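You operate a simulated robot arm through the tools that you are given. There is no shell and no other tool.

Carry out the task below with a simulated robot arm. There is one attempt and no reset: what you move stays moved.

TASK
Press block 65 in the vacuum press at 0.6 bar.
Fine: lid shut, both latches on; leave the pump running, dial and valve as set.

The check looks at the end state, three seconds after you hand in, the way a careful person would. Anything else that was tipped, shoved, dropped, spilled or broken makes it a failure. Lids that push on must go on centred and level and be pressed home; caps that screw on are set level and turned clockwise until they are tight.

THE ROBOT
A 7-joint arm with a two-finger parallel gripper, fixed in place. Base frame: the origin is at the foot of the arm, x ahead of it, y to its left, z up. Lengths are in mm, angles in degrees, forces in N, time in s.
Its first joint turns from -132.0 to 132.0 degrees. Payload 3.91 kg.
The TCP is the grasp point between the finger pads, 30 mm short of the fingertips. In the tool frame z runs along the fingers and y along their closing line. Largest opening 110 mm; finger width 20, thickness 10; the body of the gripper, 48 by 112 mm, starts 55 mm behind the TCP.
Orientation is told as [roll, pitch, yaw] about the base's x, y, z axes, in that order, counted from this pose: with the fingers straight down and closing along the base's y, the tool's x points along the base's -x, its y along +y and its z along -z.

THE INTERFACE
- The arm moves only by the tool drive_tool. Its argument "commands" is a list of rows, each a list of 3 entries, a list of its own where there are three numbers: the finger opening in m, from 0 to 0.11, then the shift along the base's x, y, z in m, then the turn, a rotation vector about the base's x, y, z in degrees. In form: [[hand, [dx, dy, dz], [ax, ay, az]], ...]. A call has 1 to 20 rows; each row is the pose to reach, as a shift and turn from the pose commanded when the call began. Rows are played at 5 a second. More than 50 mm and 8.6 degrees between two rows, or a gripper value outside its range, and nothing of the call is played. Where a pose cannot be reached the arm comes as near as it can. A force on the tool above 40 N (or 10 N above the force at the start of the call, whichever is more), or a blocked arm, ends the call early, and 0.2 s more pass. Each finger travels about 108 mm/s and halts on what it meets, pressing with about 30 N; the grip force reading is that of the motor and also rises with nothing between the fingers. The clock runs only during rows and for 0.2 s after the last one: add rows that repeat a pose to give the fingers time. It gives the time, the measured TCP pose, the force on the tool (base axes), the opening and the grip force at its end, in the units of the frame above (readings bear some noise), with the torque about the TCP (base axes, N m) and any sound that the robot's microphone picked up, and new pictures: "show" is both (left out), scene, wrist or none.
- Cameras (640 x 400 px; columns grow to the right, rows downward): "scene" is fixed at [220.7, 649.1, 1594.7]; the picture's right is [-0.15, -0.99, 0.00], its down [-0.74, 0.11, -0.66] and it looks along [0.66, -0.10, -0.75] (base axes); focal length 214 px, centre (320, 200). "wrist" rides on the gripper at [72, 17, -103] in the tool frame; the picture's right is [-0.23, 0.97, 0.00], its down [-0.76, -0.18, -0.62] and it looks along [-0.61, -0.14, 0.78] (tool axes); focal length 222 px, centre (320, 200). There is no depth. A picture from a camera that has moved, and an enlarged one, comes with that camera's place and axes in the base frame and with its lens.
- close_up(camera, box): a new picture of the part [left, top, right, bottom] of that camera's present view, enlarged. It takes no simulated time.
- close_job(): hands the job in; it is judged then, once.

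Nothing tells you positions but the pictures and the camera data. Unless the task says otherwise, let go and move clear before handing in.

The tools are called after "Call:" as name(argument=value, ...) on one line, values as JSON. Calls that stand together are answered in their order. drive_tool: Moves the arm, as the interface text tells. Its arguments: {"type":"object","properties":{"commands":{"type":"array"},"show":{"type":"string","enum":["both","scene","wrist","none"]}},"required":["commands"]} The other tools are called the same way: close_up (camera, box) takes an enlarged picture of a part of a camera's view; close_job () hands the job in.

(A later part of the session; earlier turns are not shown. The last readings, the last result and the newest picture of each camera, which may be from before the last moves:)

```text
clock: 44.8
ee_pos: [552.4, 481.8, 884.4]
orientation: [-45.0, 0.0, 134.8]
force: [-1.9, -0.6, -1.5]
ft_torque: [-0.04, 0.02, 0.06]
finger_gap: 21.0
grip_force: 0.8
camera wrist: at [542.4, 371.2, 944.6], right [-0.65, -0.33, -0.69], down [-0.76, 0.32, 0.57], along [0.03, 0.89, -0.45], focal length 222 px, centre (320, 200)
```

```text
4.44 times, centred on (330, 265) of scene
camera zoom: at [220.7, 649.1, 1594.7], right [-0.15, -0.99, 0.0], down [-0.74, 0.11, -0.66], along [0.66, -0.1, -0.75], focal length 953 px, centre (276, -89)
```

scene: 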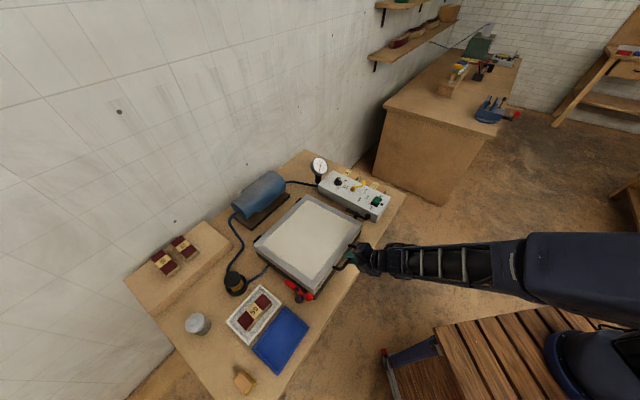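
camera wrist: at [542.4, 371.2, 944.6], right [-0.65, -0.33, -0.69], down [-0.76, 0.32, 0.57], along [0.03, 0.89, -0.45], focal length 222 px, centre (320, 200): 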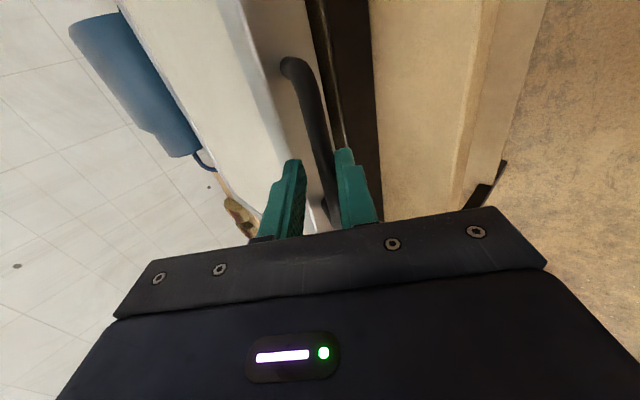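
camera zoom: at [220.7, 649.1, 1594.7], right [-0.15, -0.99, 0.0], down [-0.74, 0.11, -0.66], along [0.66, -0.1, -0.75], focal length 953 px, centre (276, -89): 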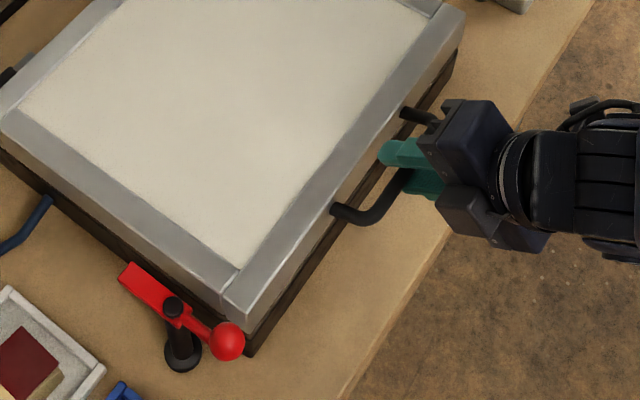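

Call:
drive_tool(commands=[[0.02, [-0.0002, -0.0002, -0.003], [0, 0, 0]], [0.02, [-0.0004, -0.0004, -0.006], [0, 0, 0]], [0.02, [-0.0005, -0.0005, -0.009], [0, 0, 0]], [0.02, [-0.0006, -0.0006, -0.012], [0, 0, 0]], [0.02, [-0.0006, -0.0006, -0.015], [0, 0, 0]], [0.02, [-0.0006, -0.0006, -0.015], [0, 0, 0]]])

Call:
close_up(camera="wrist", box=[200, 0, 460, 220])

Call:
close_up(camera="scene", box=[280, 220, 380, 310])

```text
clock: 46.2
ee_pos: [551.9, 482.4, 867.7]
orientation: [-45.1, 0.0, 134.9]
force: [-0.2, 0.7, 0.0]
ft_torque: [-0.01, 0.04, 0.02]
finger_gap: 20.0
grip_force: 0.3
camera wrist: at [541.6, 370.4, 929.8], right [-0.65, -0.32, -0.69], down [-0.76, 0.32, 0.57], along [0.03, 0.89, -0.45], focal length 222 px, centre (320, 200)
```

scene: 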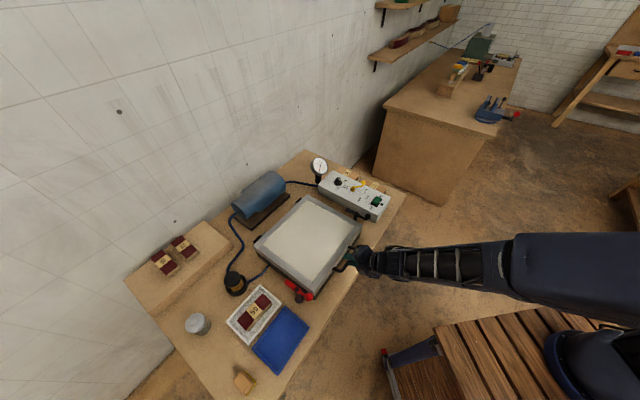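
wrist: 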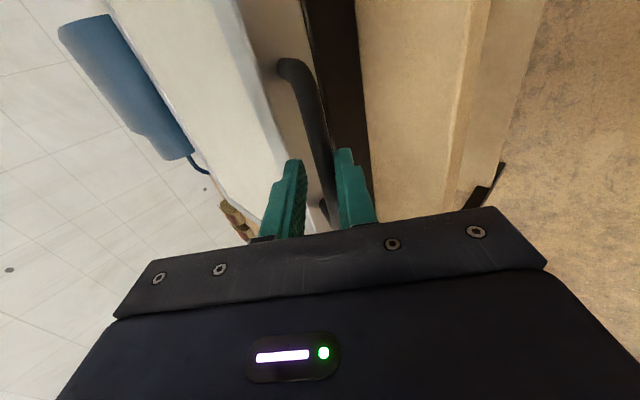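

```text
1.82 times, centred on (330, 110) of wrist
camera zoom: at [541.6, 370.4, 929.8], right [-0.65, -0.32, -0.69], down [-0.76, 0.32, 0.57], along [0.03, 0.89, -0.45], focal length 404 px, centre (302, 364)
```

zoom: 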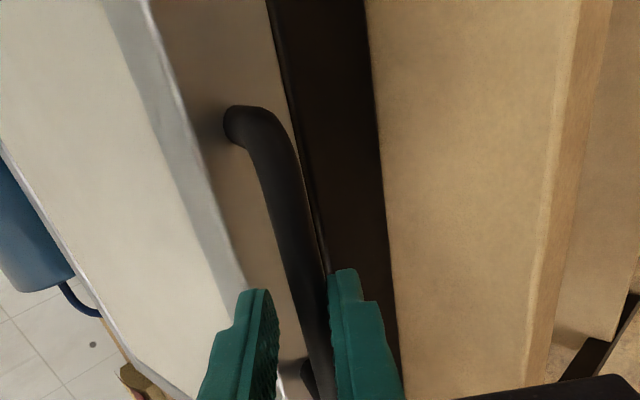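

```text
4.44 times, centred on (330, 265) of scene
camera zoom: at [220.7, 649.1, 1594.7], right [-0.15, -0.99, 0.0], down [-0.74, 0.11, -0.66], along [0.66, -0.1, -0.75], focal length 953 px, centre (276, -89)
```

zoom: 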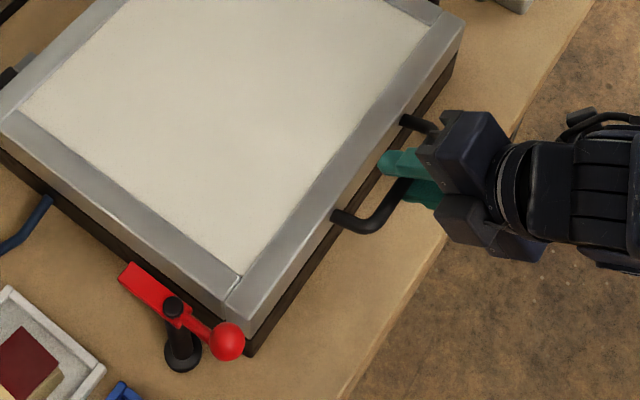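

The lid looks seated. I'll press down with the upper finger to confirm it is fully home.

Call:
drive_tool(commands=[[0.02, [0, 0, -0.004], [0, 0, 0]], [0.02, [0, 0, -0.008], [0, 0, 0]], [0.02, [0, 0, -0.011], [0, 0, 0]], [0.02, [0, 0, -0.011], [0, 0, 0]]], show="none")

Call:
close_up(camera="wrist", box=[200, 0, 460, 220])

Call:
close_up(camera="scene", box=[280, 220, 380, 310])

```text
clock: 47.2
ee_pos: [551.1, 481.8, 857.9]
orientation: [-45.0, 0.0, 134.9]
force: [0.2, 0.5, 0.4]
ft_torque: [0.0, 0.0, 0.02]
finger_gap: 20.3
grip_force: 1.2
```

```text
1.82 times, centred on (330, 110) of wrist
camera zoom: at [541.5, 370.5, 918.3], right [-0.65, -0.32, -0.69], down [-0.76, 0.32, 0.57], along [0.03, 0.89, -0.45], focal length 404 px, centre (302, 364)
```

zoom: 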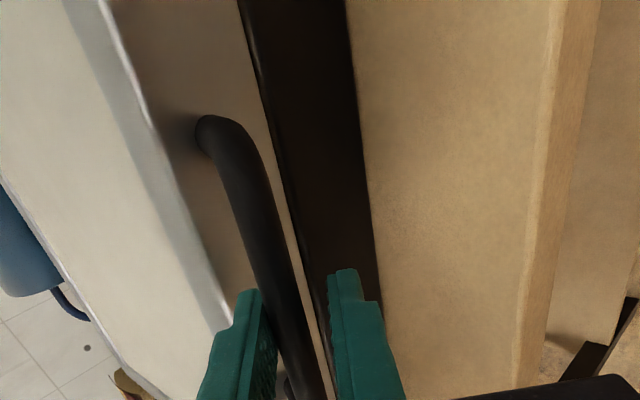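

```text
4.44 times, centred on (330, 265) of scene
camera zoom: at [220.7, 649.1, 1594.7], right [-0.15, -0.99, 0.0], down [-0.74, 0.11, -0.66], along [0.66, -0.1, -0.75], focal length 953 px, centre (276, -89)
```

zoom: 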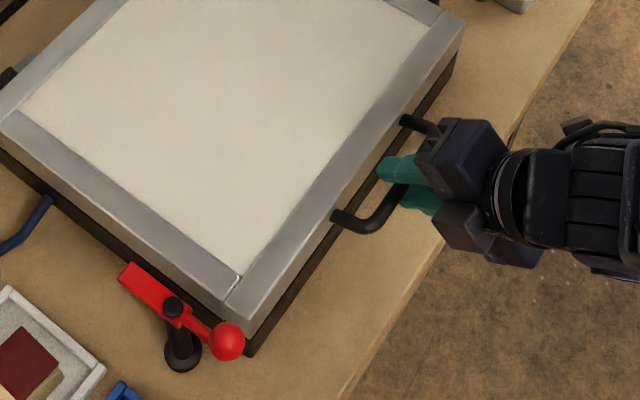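

Call:
drive_tool(commands=[[0.02, [0, 0, -0.002], [0, 0, 0]], [0.02, [0, 0, -0.003], [0, 0, 0]], [0.02, [0, 0, -0.003], [0, 0, 0]]], show="none")

```text
clock: 48.0
ee_pos: [550.2, 481.9, 855.0]
orientation: [-45.2, -0.1, 134.8]
force: [2.8, 4.4, 7.6]
ft_torque: [0.05, -0.1, 0.11]
finger_gap: 24.2
grip_force: 4.9
```

The lid is hard against the tray (7.6 N reaction with no further travel). I'll open the fingers and back straight out.

Call:
drive_tool(commands=[[0.024, [0, 0, 0.006], [0, 0, 0]], [0.032, [0, 0, 0.006], [0, 0, 0]], [0.04, [0, 0, 0.006], [0, 0, 0]], [0.044, [0, 0, 0.006], [0, 0, 0]], [0.044, [-0.01, -0.01, 0.02], [0, 0, 0]], [0.044, [-0.025, -0.025, 0.041], [0, 0, 0]], [0.044, [-0.04, -0.04, 0.0625], [0, 0, 0]], [0.044, [-0.055, -0.055, 0.084], [0, 0, 0]], [0.044, [-0.065, -0.065, 0.12], [0, 0, 0]], [0.044, [-0.065, -0.065, 0.16], [0, 0, 0]], [0.044, [-0.065, -0.065, 0.2], [0, 0, 0]], [0.044, [-0.065, -0.065, 0.2], [0, 0, 0]]])

Call:
close_up(camera="scene", box=[230, 170, 400, 310])

```text
clock: 50.6
ee_pos: [485.1, 416.6, 1053.7]
orientation: [-44.9, 0.0, 134.9]
force: [-0.1, 0.9, 0.5]
ft_torque: [0.01, 0.01, 0.01]
finger_gap: 44.1
grip_force: 0.1
camera wrist: at [475.3, 304.8, 1115.2], right [-0.65, -0.33, -0.69], down [-0.76, 0.32, 0.57], along [0.03, 0.89, -0.45], focal length 222 px, centre (320, 200)
```

scene: 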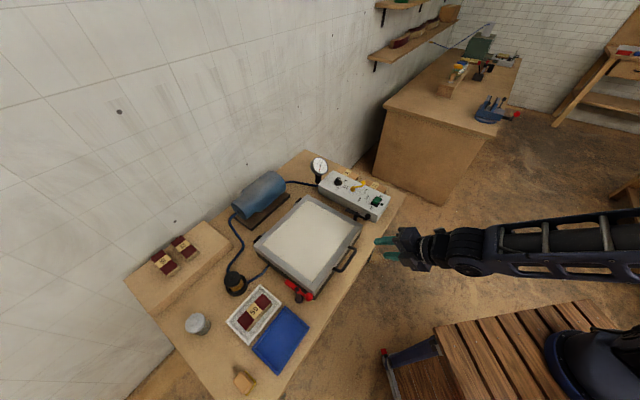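
wrist: 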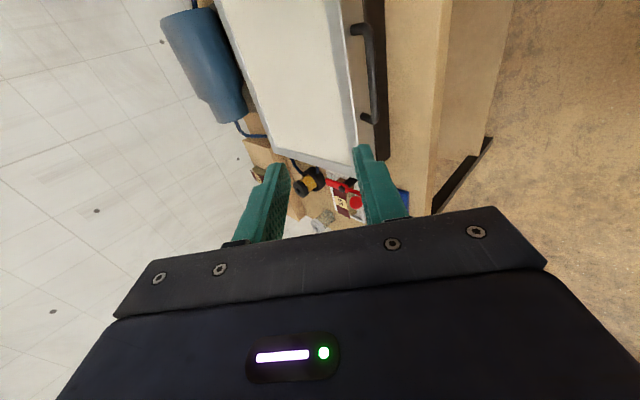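

```text
2.86 times, centred on (315, 240) of scene
camera zoom: at [220.7, 649.1, 1594.7], right [-0.15, -0.99, 0.0], down [-0.74, 0.11, -0.66], along [0.66, -0.1, -0.75], focal length 613 px, centre (334, 86)
```

zoom: 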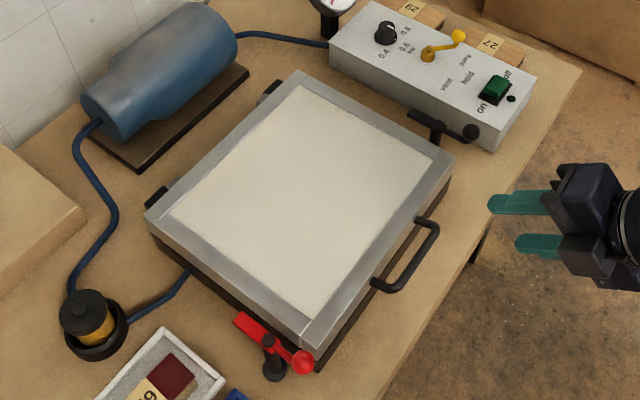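

The lid is shut and level, so the latches come next. I'll bring the tool back to vertical and get a close view of the red latch.

Call:
drive_tool(commands=[[0.05, [-0.005, 0.015, 0.005], [-5.3, 5.3, 0]], [0.05, [-0.01, 0.03, 0.01], [-10.6, 10.6, 0]], [0.05, [-0.015, 0.045, 0.015], [-15.9, 15.9, 0]], [0.05, [-0.02, 0.06, 0.02], [-21.2, 21.2, 0]], [0.05, [-0.025, 0.075, 0.025], [-26.5, 26.5, 0]], [0.05, [-0.03, 0.09, 0.03], [-31.8, 31.8, 0]], [0.05, [-0.03, 0.09, 0.03], [-31.8, 31.8, 0]]], show="none")

Call:
drive_tool(commands=[[0.05, [-0.005, 0.01, -0.005], [0, 0, -8.2]], [0.05, [-0.01, 0.02, -0.01], [0, 0, -16.4]], [0.05, [-0.015, 0.03, -0.015], [0, 0, -24.6]], [0.05, [-0.02, 0.04, -0.02], [0, 0, -32.8]], [0.05, [-0.025, 0.05, -0.03], [0, 0, -41]], [0.05, [-0.03, 0.06, -0.04], [0, 0, -49.2]], [0.05, [-0.035, 0.07, -0.05], [0, 0, -57.4]], [0.05, [-0.04, 0.08, -0.06], [0, 0, -65.6]], [0.05, [-0.045, 0.09, -0.07], [0, 0, -73.8]], [0.05, [-0.05, 0.1, -0.08], [0, 0, -82]], [0.05, [-0.052, 0.108, -0.084], [0, 0, -90]], [0.05, [-0.052, 0.108, -0.084], [0, 0, -90]]])

Call:
close_up(camera="wrist", box=[180, 0, 460, 220])

```text
clock: 52.2
ee_pos: [456.6, 506.3, 1083.4]
orientation: [0.0, 0.2, 134.9]
force: [0.0, 0.5, -0.4]
ft_torque: [-0.01, 0.0, -0.03]
finger_gap: 50.5
grip_force: 0.0
```

```text
clock: 54.8
ee_pos: [404.6, 615.3, 999.8]
orientation: [0.0, 0.1, 44.8]
force: [0.3, -0.6, -0.6]
ft_torque: [-0.05, 0.01, -0.04]
finger_gap: 50.2
grip_force: 0.1
camera wrist: at [340.6, 576.3, 1102.9], right [-0.53, 0.85, 0.0], down [0.67, 0.41, 0.62], along [0.53, 0.33, -0.78], focal length 222 px, centre (320, 200)
```

scene: 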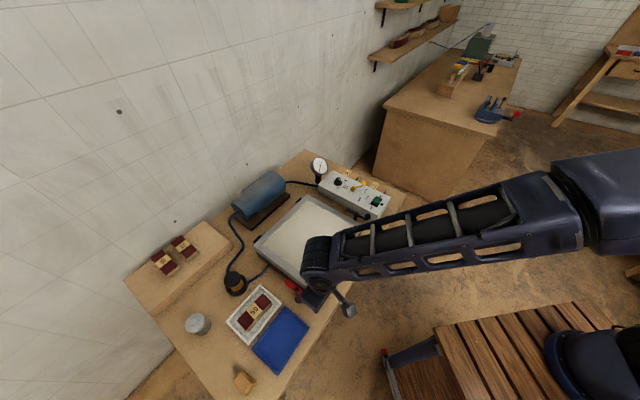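
wrist: 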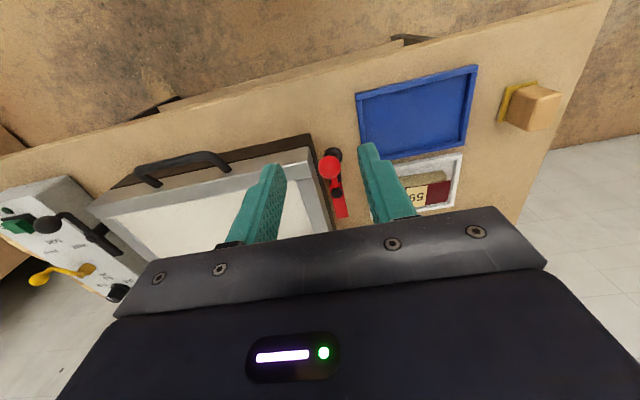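

```text
1.82 times, centred on (320, 110) of wrist
camera zoom: at [340.6, 576.3, 1102.9], right [-0.53, 0.85, 0.0], down [0.67, 0.41, 0.62], along [0.53, 0.33, -0.78], focal length 404 px, centre (320, 364)
```

zoom: 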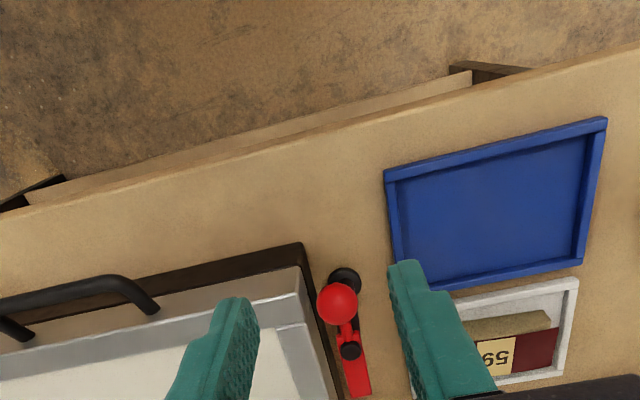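

The red ball is near u = 774, v = 148, z ≈ 888, and the pivot near u = 824, v = 149. I'll come down above the ball and check alignment.

Call:
drive_tool(commands=[[0.055, [0.013, 0.012, -0.013], [0, 0, 0]], [0.055, [0.026, 0.024, -0.027], [0, 0, 0]], [0.055, [0.038, 0.0367, -0.04], [0, 0, 0]], [0.055, [0.038, 0.0367, -0.055], [0, 0, 0]], [0.055, [0.038, 0.0367, -0.055], [0, 0, 0]]])

Call:
close_up(camera="wrist", box=[220, 80, 420, 230])

Call:
close_up(camera="scene", box=[260, 250, 350, 320])

```text
clock: 56.0
ee_pos: [442.9, 652.0, 942.4]
orientation: [0.0, 0.1, 45.0]
force: [0.4, 1.2, -0.4]
ft_torque: [0.01, 0.02, -0.02]
finger_gap: 55.2
grip_force: 0.1
camera wrist: at [378.6, 612.3, 1047.0], right [-0.53, 0.85, 0.0], down [0.66, 0.41, 0.62], along [0.53, 0.33, -0.78], focal length 222 px, centre (320, 200)
```

scene: 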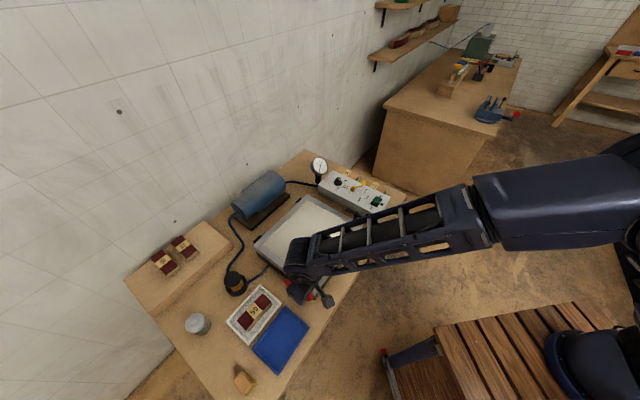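
wrist: 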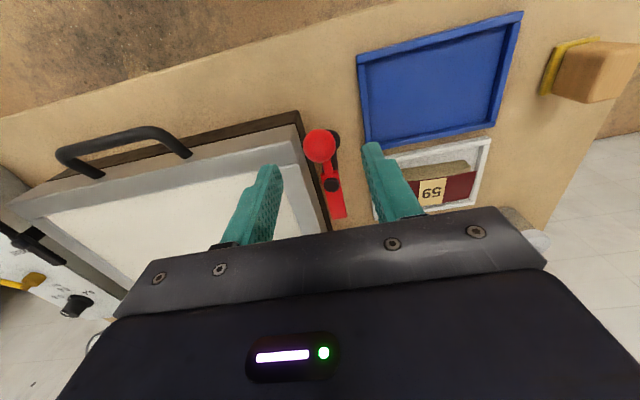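

```text
2.67 times, centred on (320, 155) of wrist
camera zoom: at [378.6, 612.3, 1047.0], right [-0.53, 0.85, 0.0], down [0.66, 0.41, 0.62], along [0.53, 0.33, -0.78], focal length 592 px, centre (320, 320)
```

zoom: 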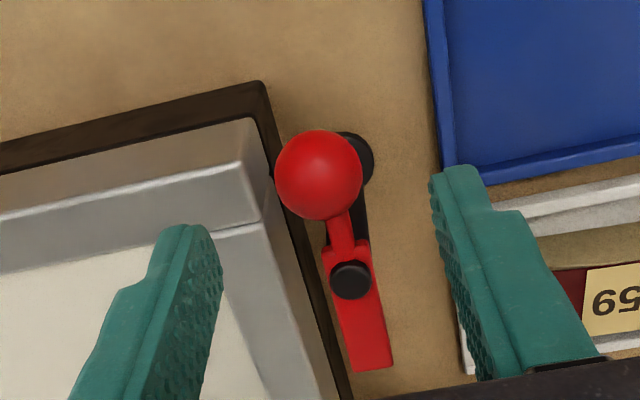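

```text
5.71 times, centred on (305, 285) of scene
camera zoom: at [220.7, 649.1, 1594.7], right [-0.15, -0.99, 0.0], down [-0.74, 0.11, -0.66], along [0.66, -0.1, -0.75], focal length 1226 px, centre (406, -286)
```

zoom: 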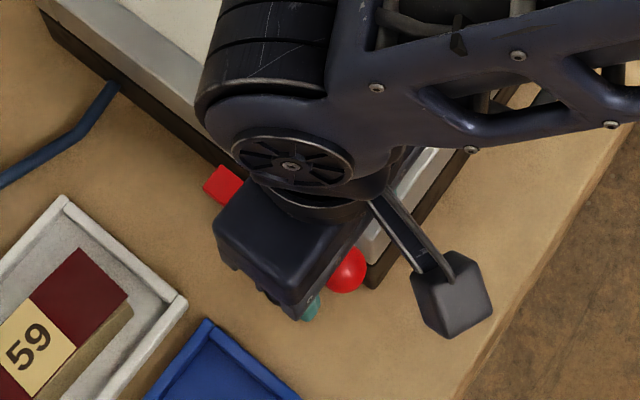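

The ball measures (u 771, v 148.5, z 891), 25 mm in diameter, 53 mm from the pivot. I'll lower so the fingertips reach just below its centre and close on it.

Call:
drive_tool(commands=[[0.055, [-0.002, -0.001, -0.012], [0, 0, 0]], [0.055, [-0.003, -0.002, -0.024], [0, 0, 0]], [0.055, [-0.003, -0.002, -0.035], [0, 0, 0]], [0.055, [-0.003, -0.002, -0.035], [0, 0, 0]], [0.045, [-0.003, -0.002, -0.035], [0, 0, 0]], [0.035, [-0.003, -0.002, -0.035], [0, 0, 0]], [0.025, [-0.003, -0.002, -0.035], [0, 0, 0]], [0.018, [-0.003, -0.002, -0.035], [0, 0, 0]], [0.018, [-0.003, -0.002, -0.035], [0, 0, 0]]])

Call:
close_up(camera="wrist", box=[220, 80, 420, 230])

```text
clock: 58.0
ee_pos: [439.6, 648.0, 909.3]
orientation: [-0.2, 0.1, 44.9]
force: [0.9, -2.3, -0.1]
ft_torque: [-0.03, -0.02, -0.02]
finger_gap: 25.4
grip_force: 44.7
camera wrist: at [375.7, 609.8, 1013.2], right [-0.53, 0.85, 0.0], down [0.66, 0.41, 0.62], along [0.53, 0.33, -0.78], focal length 222 px, centre (320, 200)
```

scene: 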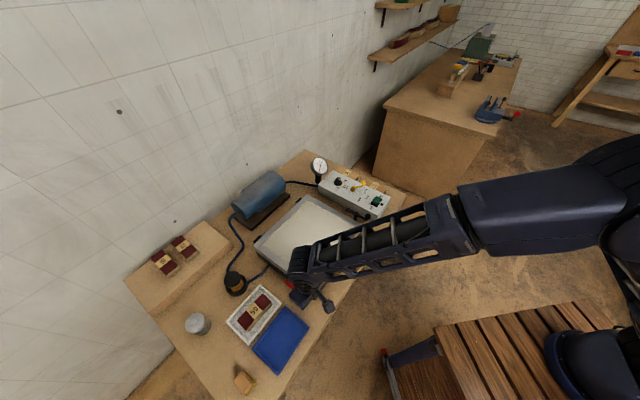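
wrist: 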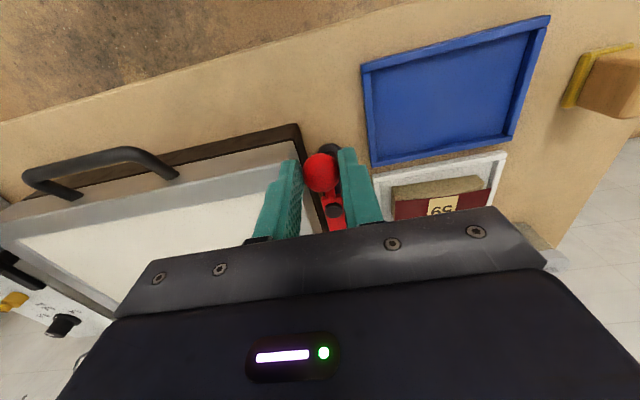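

```text
2.67 times, centred on (320, 155) of wrist
camera zoom: at [375.7, 609.8, 1013.2], right [-0.53, 0.85, 0.0], down [0.66, 0.41, 0.62], along [0.53, 0.33, -0.78], focal length 592 px, centre (320, 320)
```

zoom: 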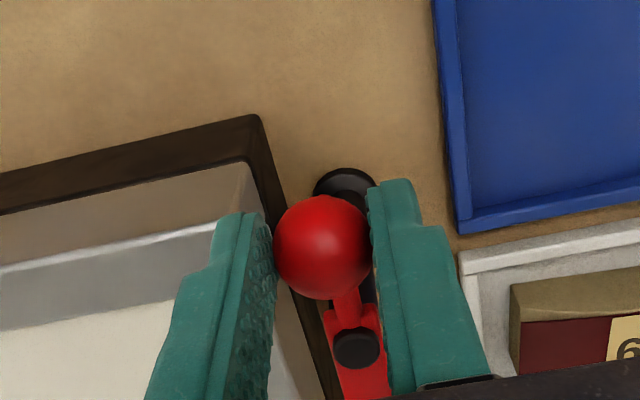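

I have a firm grip on the ball. I'll swing it around the pivot, ball moving left and plate over the lid, starting with 30°.

Call:
drive_tool(commands=[[0.018, [-0.003, 0.0035, 0], [0, 0, -3.6]], [0.018, [-0.0061, 0.0072, 0], [0, 0, -7.2]], [0.018, [-0.0085, 0.0112, 0], [0, 0, -10.8]], [0.018, [-0.0108, 0.0154, 0], [0, 0, -14.4]], [0.018, [-0.0125, 0.0197, 0], [0, 0, -18]], [0.018, [-0.014, 0.0242, 0], [0, 0, -21.7]], [0.018, [-0.014, 0.0242, 0], [0, 0, -21.7]]], show="wrist")

Call:
close_up(camera="wrist", box=[220, 80, 420, 230])

```text
clock: 59.6
ee_pos: [425.2, 674.3, 909.5]
orientation: [-0.1, 0.2, 23.2]
force: [-1.3, -3.0, 0.2]
ft_torque: [-0.11, 0.13, -0.18]
finger_gap: 25.3
grip_force: 45.3
camera wrist: at [351.4, 661.1, 1013.2], right [-0.18, 0.98, 0.0], down [0.77, 0.14, 0.62], along [0.61, 0.11, -0.78], focal length 222 px, centre (320, 200)
```

wrist: 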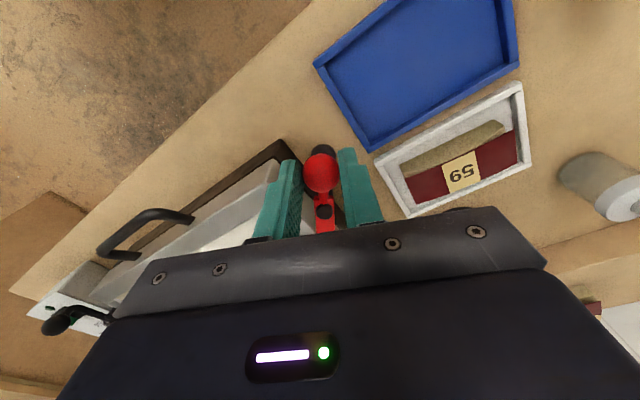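

```text
2.67 times, centred on (320, 155) of wrist
camera zoom: at [351.4, 661.1, 1013.2], right [-0.18, 0.98, 0.0], down [0.77, 0.14, 0.62], along [0.61, 0.11, -0.78], focal length 592 px, centre (320, 320)
```

zoom: 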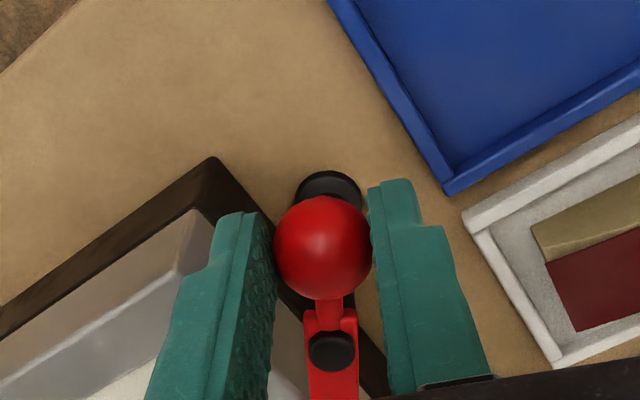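

Call:
drive_tool(commands=[[0.018, [-0.001, 0.0046, 0], [0, 0, -3.6]], [0.018, [-0.0016, 0.0093, 0], [0, 0, -7.2]], [0.018, [-0.0018, 0.014, 0], [0, 0, -10.8]], [0.018, [-0.0016, 0.0187, 0], [0, 0, -14.4]], [0.018, [-0.001, 0.0233, 0], [0, 0, -18]], [0.018, [0, 0.028, 0], [0, 0, -21.7]], [0.018, [0.0015, 0.0324, 0], [0, 0, -25.3]], [0.018, [0.0032, 0.0368, 0], [0, 0, -28.9]], [0.018, [0.0054, 0.041, 0], [0, 0, -32.5]], [0.018, [0.0079, 0.045, 0], [0, 0, -36.1]], [0.018, [0.0079, 0.045, 0], [0, 0, -36.1]]])

Call:
close_up(camera="wrist", box=[220, 80, 420, 230])

Call:
close_up(camera="scene", box=[240, 240, 350, 330])

```text
clock: 62.0
ee_pos: [432.1, 717.8, 910.0]
orientation: [-0.1, 0.2, -12.9]
force: [-5.4, -5.8, -7.9]
ft_torque: [-0.15, 0.21, -0.41]
finger_gap: 25.2
grip_force: 44.6
camera wrist: at [365.6, 751.2, 1013.4], right [0.44, 0.9, 0.0], down [0.7, -0.34, 0.62], along [0.56, -0.27, -0.78], focal length 222 px, centre (320, 200)
```

scene: 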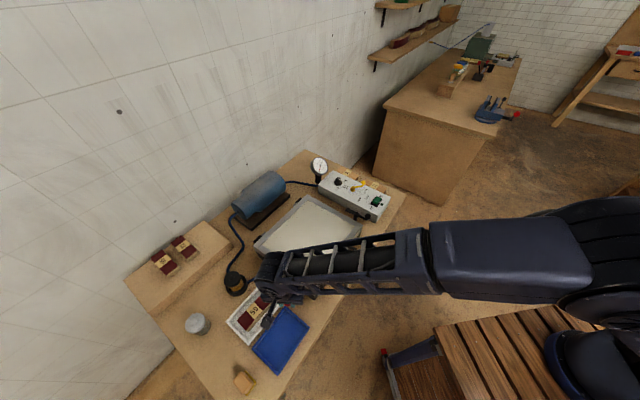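
wrist: 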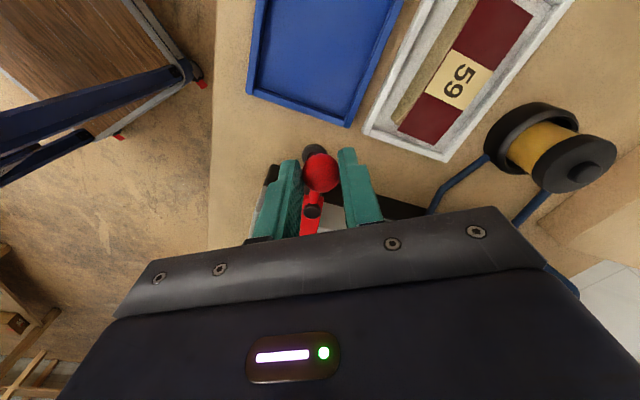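

```text
2.67 times, centred on (320, 155) of wrist
camera zoom: at [365.6, 751.2, 1013.4], right [0.44, 0.9, 0.0], down [0.7, -0.34, 0.62], along [0.56, -0.27, -0.78], focal length 592 px, centre (320, 320)
```

zoom: 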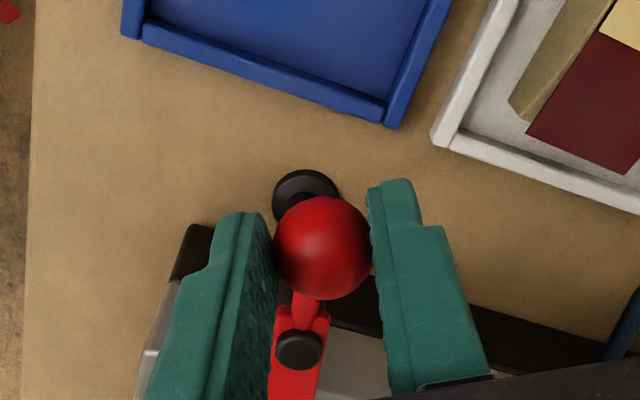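

```text
4.44 times, centred on (295, 285) of scene
camera zoom: at [220.7, 649.1, 1594.7], right [-0.15, -0.99, 0.0], down [-0.74, 0.11, -0.66], along [0.66, -0.1, -0.75], focal length 953 px, centre (431, -178)
```

zoom: 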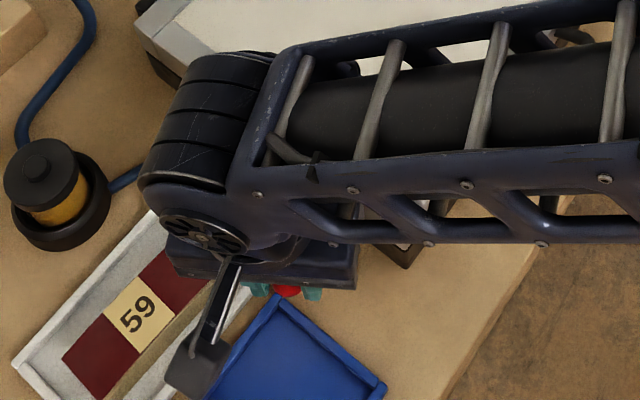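

The plate is moving onto the lid with mild resistance. I'll finish the last 10°.

Call:
drive_tool(commands=[[0.018, [0.0014, 0.0018, 0], [0, 0, -1.8]], [0.018, [0.0029, 0.0037, 0], [0, 0, -3.6]], [0.018, [0.0045, 0.0055, 0], [0, 0, -5.4]], [0.018, [0.0061, 0.0072, 0], [0, 0, -7.2]], [0.018, [0.0061, 0.0072, 0], [0, 0, -7.2]]], show="wrist")

Call:
close_up(camera="wrist", box=[220, 80, 420, 230])

```text
clock: 62.6
ee_pos: [434.2, 718.6, 910.1]
orientation: [-0.5, 0.2, -16.0]
force: [-8.6, -20.3, 11.0]
ft_torque: [-0.67, 0.04, -0.36]
finger_gap: 25.4
grip_force: 44.7
stopped in row 2: the force on the tool passed its limit at 45 N (the readings are from after the stop); the commanded pose is now the measured one
camera wrist: at [368.7, 756.0, 1013.2], right [0.49, 0.87, -0.01], down [0.69, -0.38, 0.62], along [0.54, -0.31, -0.78], focal length 222 px, centre (320, 200)
```

wrist: 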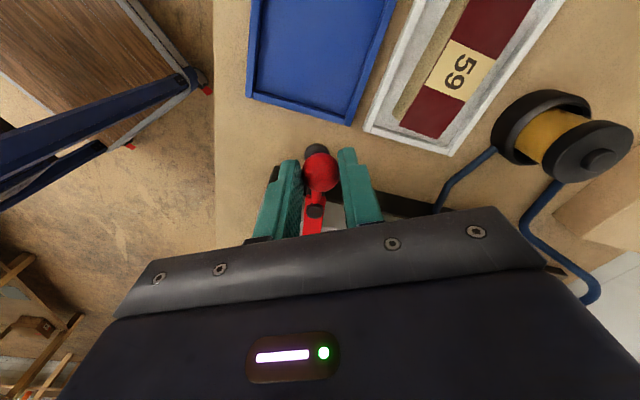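

```text
2.67 times, centred on (320, 155) of wrist
camera zoom: at [368.7, 756.0, 1013.2], right [0.49, 0.87, -0.01], down [0.69, -0.38, 0.62], along [0.54, -0.31, -0.78], focal length 592 px, centre (320, 320)
```

zoom: 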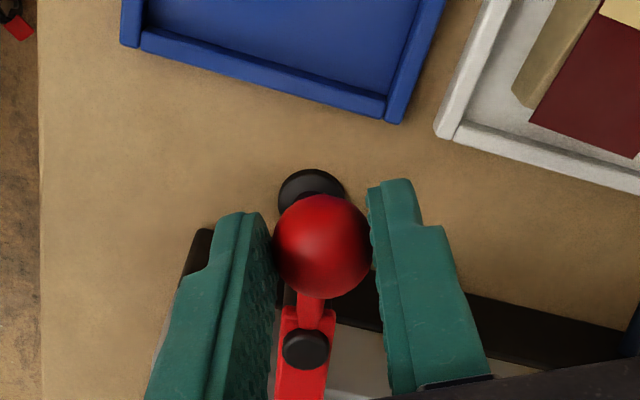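

Resistance rose sharply at about 80°. I'll release, lift clear and look at how the latch sits before pushing further.

Call:
drive_tool(commands=[[0.025, [0, 0, 0], [0, 0, 0]], [0.035, [0, 0, 0], [0, 0, 0]], [0.045, [0, 0, 0], [0, 0, 0]], [0.05, [0, 0, 0.01], [0, 0, 0]], [0.05, [0, 0, 0.04], [0, 0, 0]], [0.05, [-0.02, -0.02, 0.08], [0, 0, 0]], [0.05, [-0.05, -0.05, 0.11], [0, 0, 0]], [0.05, [-0.08, -0.08, 0.13], [0, 0, 0]], [0.05, [-0.11, -0.11, 0.15], [0, 0, 0]], [0.05, [-0.11, -0.11, 0.15], [0, 0, 0]]])

Call:
close_up(camera="scene", box=[250, 250, 340, 320])

Call:
close_up(camera="wrist", box=[220, 60, 420, 230])

```text
refused: row 7 steps farther than a row can; nothing moved
```

```text
5.71 times, centred on (295, 285) of scene
camera zoom: at [220.7, 649.1, 1594.7], right [-0.15, -0.99, 0.0], down [-0.74, 0.11, -0.66], along [0.66, -0.1, -0.75], focal length 1226 px, centre (463, -286)
```

zoom: 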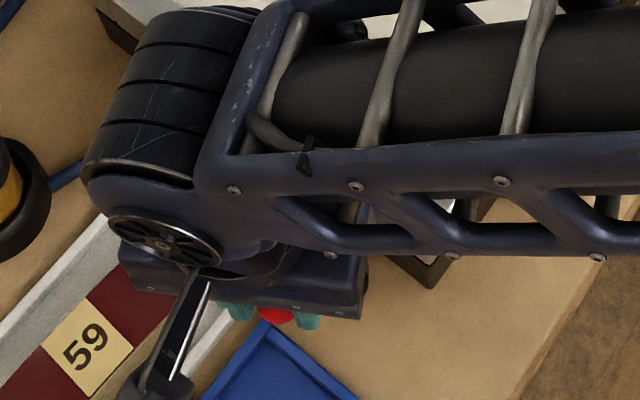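

```text
2.35 times, centred on (320, 145) of wrist
camera zoom: at [368.7, 756.0, 1013.2], right [0.49, 0.87, -0.01], down [0.69, -0.38, 0.62], along [0.54, -0.31, -0.78], focal length 523 px, centre (320, 329)
```

zoom: 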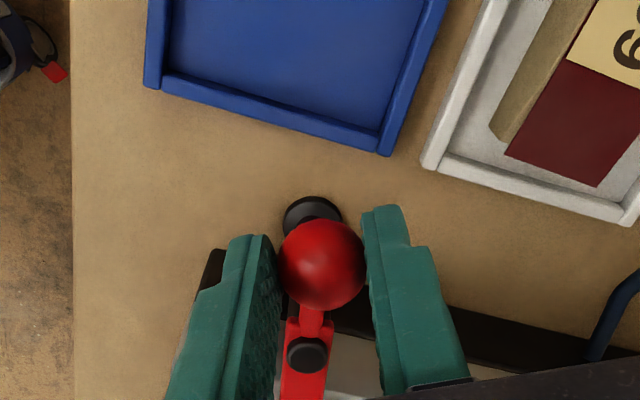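

Call:
drive_tool(commands=[[0.025, [0, 0, 0], [0, 0, 0]], [0.035, [0, 0, 0], [0, 0, 0]], [0.045, [0, 0, 0], [0, 0, 0]], [0.05, [0, 0, 0.01], [0, 0, 0]], [0.05, [0, 0, 0.04], [0, 0, 0]], [0.05, [-0.015, -0.015, 0.08], [0, 0, 0]], [0.05, [-0.04, -0.04, 0.1], [0, 0, 0]], [0.05, [-0.07, -0.07, 0.115], [0, 0, 0]], [0.05, [-0.1, -0.1, 0.13], [0, 0, 0]], [0.05, [-0.1, -0.1, 0.13], [0, 0, 0]]])

Call:
close_up(camera="scene", box=[250, 250, 340, 320])

Call:
close_up(camera="wrist", box=[220, 60, 420, 230])

```text
clock: 64.8
ee_pos: [332.4, 618.9, 1038.6]
orientation: [-0.4, 0.0, -16.1]
force: [0.2, 0.0, -0.4]
ft_torque: [-0.01, 0.0, -0.03]
finger_gap: 50.3
grip_force: 0.0
camera wrist: at [268.3, 656.9, 1142.0], right [0.49, 0.87, -0.01], down [0.69, -0.38, 0.62], along [0.54, -0.31, -0.78], focal length 222 px, centre (320, 200)
```

scene: 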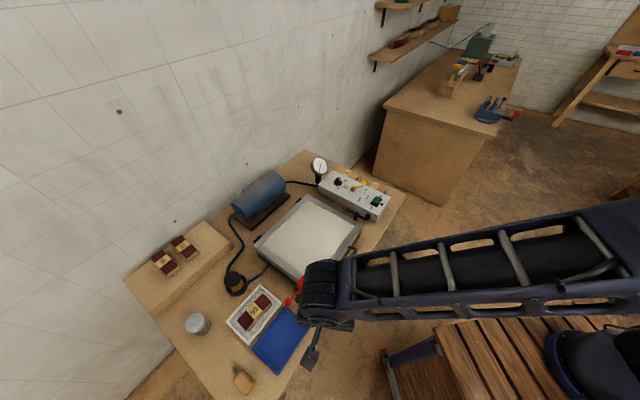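
wrist: 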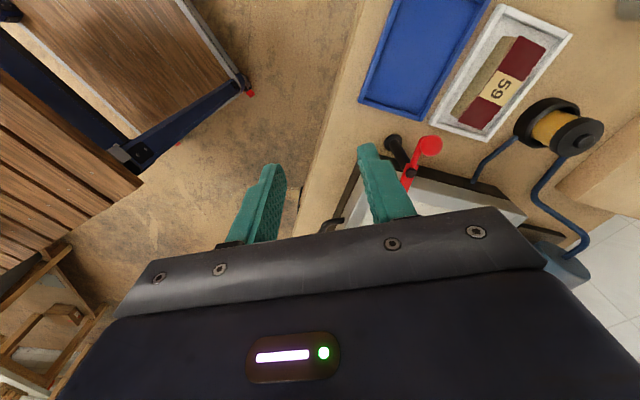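

```text
5.71 times, centred on (295, 285) of scene
camera zoom: at [220.7, 649.1, 1594.7], right [-0.15, -0.99, 0.0], down [-0.74, 0.11, -0.66], along [0.66, -0.1, -0.75], focal length 1226 px, centre (463, -286)
```

zoom: 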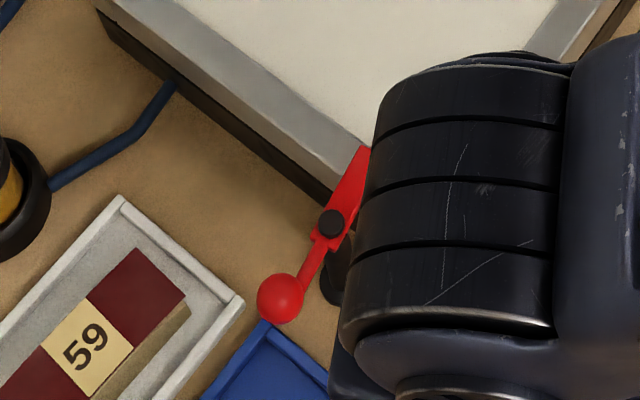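

```text
2.35 times, centred on (320, 145) of wrist
camera zoom: at [268.3, 656.9, 1142.0], right [0.49, 0.87, -0.01], down [0.69, -0.38, 0.62], along [0.54, -0.31, -0.78], focal length 523 px, centre (320, 329)
```

zoom: 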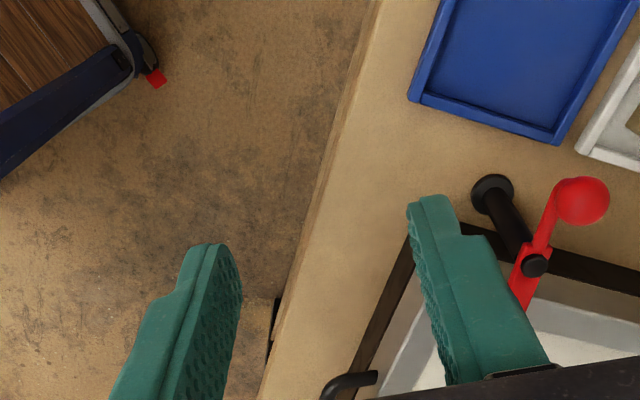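

The plate now lies over the lid and appears to be at its end stop, about 80°. Now the black latch: by symmetry and measurement its ball is near (u 772, v −249, z 891). I'll move over there.

Call:
drive_tool(commands=[[0.055, [0.036, -0.023, 0], [0, 0, 5.5]], [0.055, [0.071, -0.045, 0], [0, 0, 11]], [0.055, [0.106, -0.068, 0], [0, 0, 16.6]], [0.055, [0.141, -0.091, 0], [0, 0, 22]], [0.055, [0.177, -0.114, 0], [0, 0, 27.5]], [0.055, [0.212, -0.136, 0], [0, 0, 33]], [0.055, [0.247, -0.159, 0], [0, 0, 38.6]], [0.055, [0.283, -0.182, 0], [0, 0, 44]], [0.055, [0.318, -0.204, 0], [0, 0, 50]], [0.055, [0.353, -0.227, 0], [0, 0, 55.5]], [0.055, [0.388, -0.2495, 0], [0, 0, 61]], [0.055, [0.388, -0.2495, -0.04], [0, 0, 61]], [0.055, [0.388, -0.2495, -0.08], [0, 0, 61]], [0.055, [0.388, -0.2495, -0.08], [0, 0, 61]]])

Call:
close_up(camera="wrist", box=[220, 80, 420, 230])

Call:
close_up(camera="scene", box=[250, 250, 340, 320])

```text
clock: 67.8
ee_pos: [722.7, 370.3, 959.2]
orientation: [-0.5, 0.2, 45.1]
force: [0.6, 0.3, -0.2]
ft_torque: [0.0, -0.02, 0.0]
finger_gap: 55.2
grip_force: 0.0
camera wrist: at [658.3, 330.9, 1062.7], right [-0.53, 0.85, -0.01], down [0.66, 0.42, 0.62], along [0.53, 0.32, -0.78], focal length 222 px, centre (320, 200)
```

scene: 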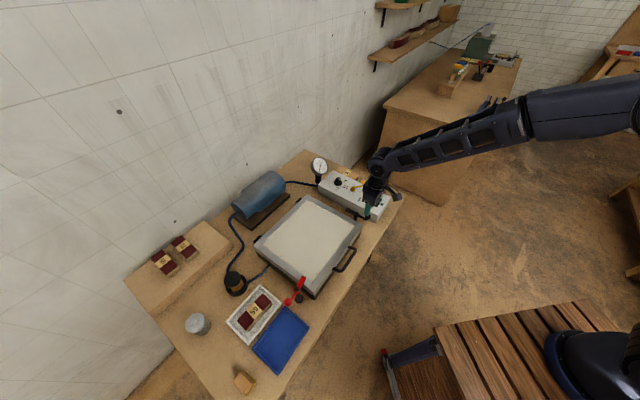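
wrist: 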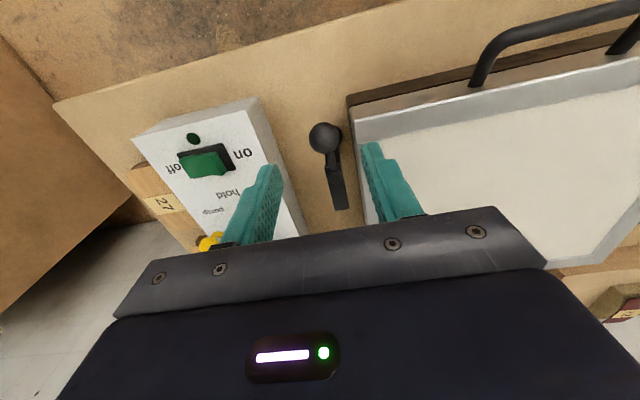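

```text
2.67 times, centred on (320, 155) of wrist
camera zoom: at [658.3, 330.9, 1062.7], right [-0.53, 0.85, -0.01], down [0.66, 0.42, 0.62], along [0.53, 0.32, -0.78], focal length 592 px, centre (320, 320)
```

zoom: 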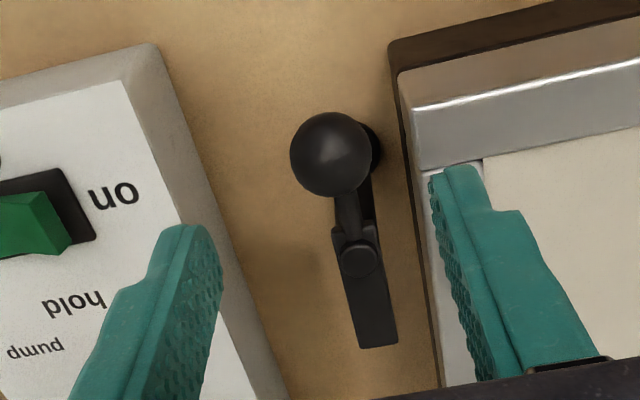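

```text
5.71 times, centred on (295, 285) of scene
camera zoom: at [220.7, 649.1, 1594.7], right [-0.15, -0.99, 0.0], down [-0.74, 0.11, -0.66], along [0.66, -0.1, -0.75], focal length 1226 px, centre (463, -286)
```

zoom: 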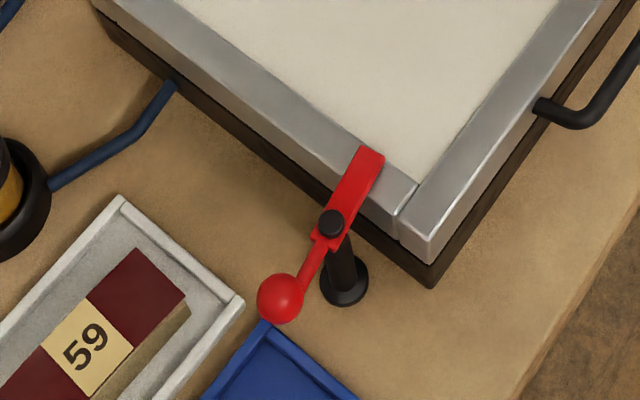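

The red latch plate lies over the lid rim. I'm now above the black ball with a small offset to correct; I'll descend and grip it the same way.

Call:
drive_tool(commands=[[0.055, [-0.002, 0.001, -0.015], [0, 0, 0]], [0.055, [-0.0035, 0.0015, -0.03], [0, 0, 0]], [0.055, [-0.0035, 0.0015, -0.043], [0, 0, 0]], [0.055, [-0.0035, 0.0015, -0.05], [0, 0, 0]], [0.045, [-0.0035, 0.0015, -0.05], [0, 0, 0]], [0.035, [-0.0035, 0.0015, -0.05], [0, 0, 0]], [0.025, [-0.0035, 0.0015, -0.05], [0, 0, 0]], [0.018, [-0.0035, 0.0015, -0.05], [0, 0, 0]], [0.018, [-0.0035, 0.0015, -0.05], [0, 0, 0]]], show="wrist")

Call:
close_up(camera="wrist", box=[220, 80, 420, 230])

```text
clock: 69.8
ee_pos: [719.4, 370.0, 908.6]
orientation: [-0.4, 0.1, 45.1]
force: [5.3, -6.0, -1.1]
ft_torque: [-0.09, -0.17, -0.1]
finger_gap: 25.2
grip_force: 44.9
camera wrist: at [655.3, 332.1, 1012.2], right [-0.53, 0.85, -0.01], down [0.66, 0.42, 0.62], along [0.53, 0.32, -0.78], focal length 222 px, centre (320, 200)
```

wrist: 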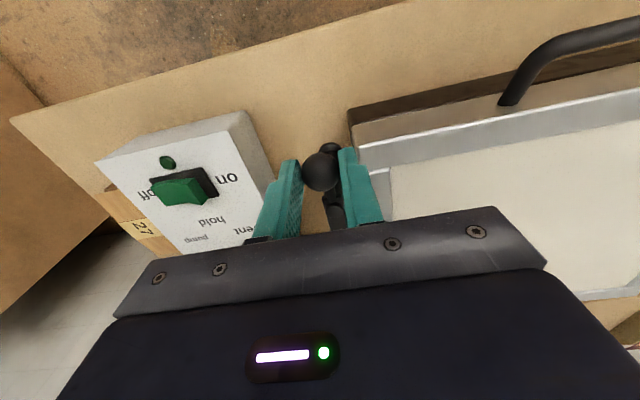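

```text
2.67 times, centred on (320, 155) of wrist
camera zoom: at [655.3, 332.1, 1012.2], right [-0.53, 0.85, -0.01], down [0.66, 0.42, 0.62], along [0.53, 0.32, -0.78], focal length 592 px, centre (320, 320)
```

zoom: 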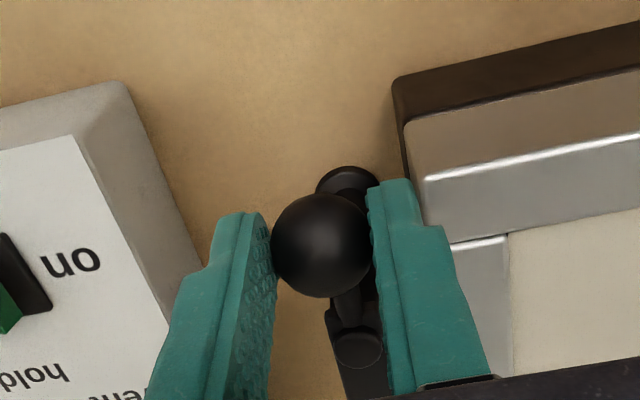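

Call:
drive_tool(commands=[[0.018, [0.0035, -0.003, 0], [0, 0, 3.6]], [0.018, [0.0072, -0.0061, 0], [0, 0, 7.2]], [0.018, [0.0112, -0.0085, 0], [0, 0, 10.8]], [0.018, [0.0154, -0.0108, 0], [0, 0, 14.4]], [0.018, [0.0197, -0.0125, 0], [0, 0, 18]], [0.018, [0.0242, -0.014, 0], [0, 0, 21.7]], [0.018, [0.0288, -0.015, 0], [0, 0, 25.3]], [0.018, [0.0335, -0.0156, 0], [0, 0, 28.9]], [0.018, [0.0335, -0.0156, 0], [0, 0, 28.9]]])

Call:
close_up(camera="wrist", box=[220, 80, 420, 230])

```text
clock: 71.8
ee_pos: [753.2, 356.5, 908.8]
orientation: [-0.5, 0.1, 74.0]
force: [-4.7, -3.9, -16.0]
ft_torque: [0.03, 0.1, 0.2]
finger_gap: 25.2
grip_force: 45.5
camera wrist: at [715.3, 292.4, 1012.4], right [-0.87, 0.49, -0.01], down [0.38, 0.69, 0.62], along [0.31, 0.54, -0.78], focal length 222 px, centre (320, 200)
```

scene: 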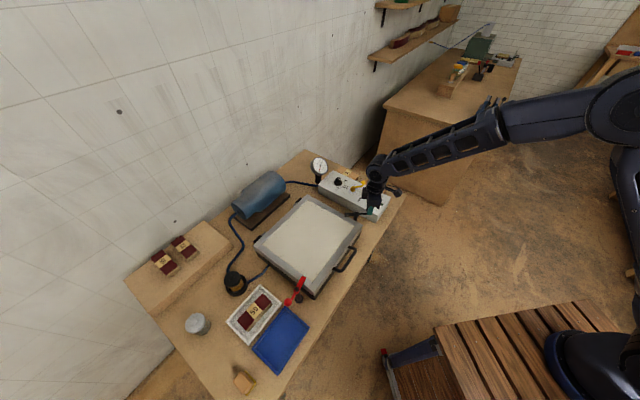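
wrist: 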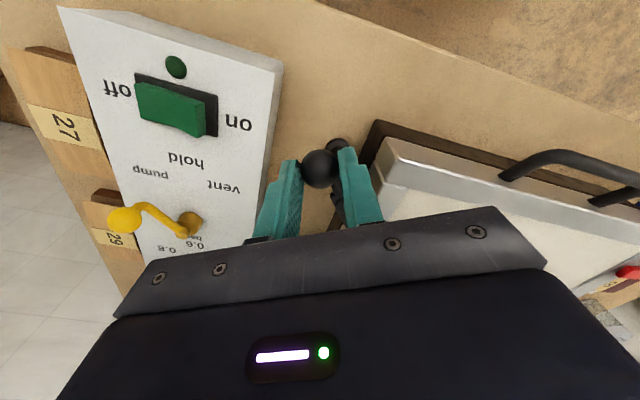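

```text
2.67 times, centred on (320, 155) of wrist
camera zoom: at [715.3, 292.4, 1012.4], right [-0.87, 0.49, -0.01], down [0.38, 0.69, 0.62], along [0.31, 0.54, -0.78], focal length 592 px, centre (320, 320)
```

zoom: 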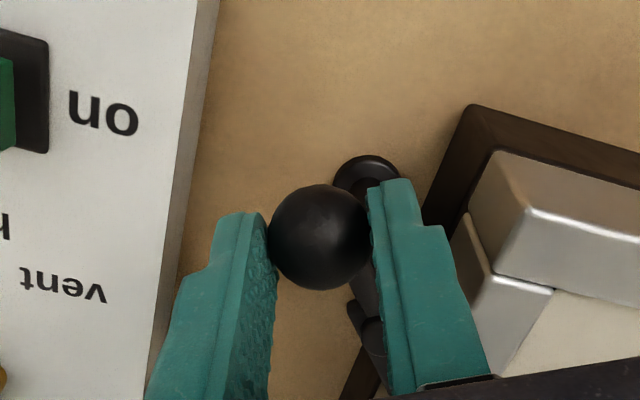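

Call:
drive_tool(commands=[[0.018, [0.0047, -0.0002, -0.0005], [0, 0, 3.6]], [0.018, [0.0094, 0, -0.001], [0, 0, 7.2]], [0.018, [0.014, 0.0006, -0.001], [0, 0, 10.8]], [0.018, [0.0187, 0.0016, -0.001], [0, 0, 14.4]], [0.018, [0.0231, 0.0031, -0.001], [0, 0, 18]], [0.018, [0.0275, 0.0049, -0.001], [0, 0, 21.7]], [0.018, [0.0275, 0.0049, -0.001], [0, 0, 21.7]]], show="wrist")

Call:
close_up(camera="wrist", box=[220, 80, 420, 230])

```text
clock: 73.4
ee_pos: [780.2, 362.1, 910.2]
orientation: [-0.5, 0.1, 95.7]
force: [-3.0, -0.6, 15.5]
ft_torque: [-0.4, 0.03, 0.2]
finger_gap: 25.1
grip_force: 44.9
camera wrist: at [769.5, 288.4, 1012.3], right [-0.99, 0.13, -0.01], down [0.1, 0.78, 0.62], along [0.09, 0.62, -0.78], focal length 222 px, centre (320, 200)
```

wrist: 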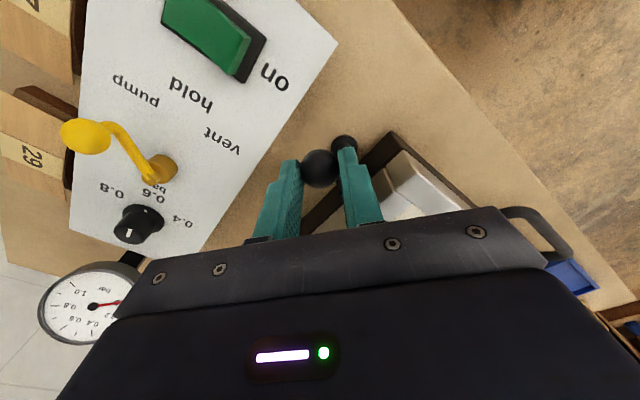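

```text
2.67 times, centred on (320, 155) of wrist
camera zoom: at [769.5, 288.4, 1012.3], right [-0.99, 0.13, -0.01], down [0.1, 0.78, 0.62], along [0.09, 0.62, -0.78], focal length 592 px, centre (320, 320)
```

zoom: 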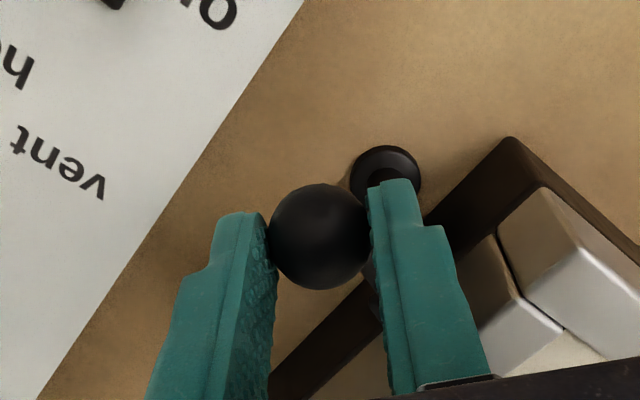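

Call:
drive_tool(commands=[[0.018, [0.0021, 0.001, 0.0007], [0, 0, 1.8]], [0.018, [0.0042, 0.0021, 0.0007], [0, 0, 3.6]], [0.018, [0.0062, 0.0034, 0.0007], [0, 0, 5.4]], [0.018, [0.0082, 0.0047, 0.0007], [0, 0, 7.2]], [0.018, [0.0082, 0.0047, 0.0007], [0, 0, 7.2]]], show="none")

```text
clock: 74.6
ee_pos: [788.0, 365.1, 908.7]
orientation: [-0.3, 0.2, 102.8]
force: [-9.8, -6.2, -0.3]
ft_torque: [-0.17, 0.27, 0.12]
finger_gap: 25.6
grip_force: 45.3
```

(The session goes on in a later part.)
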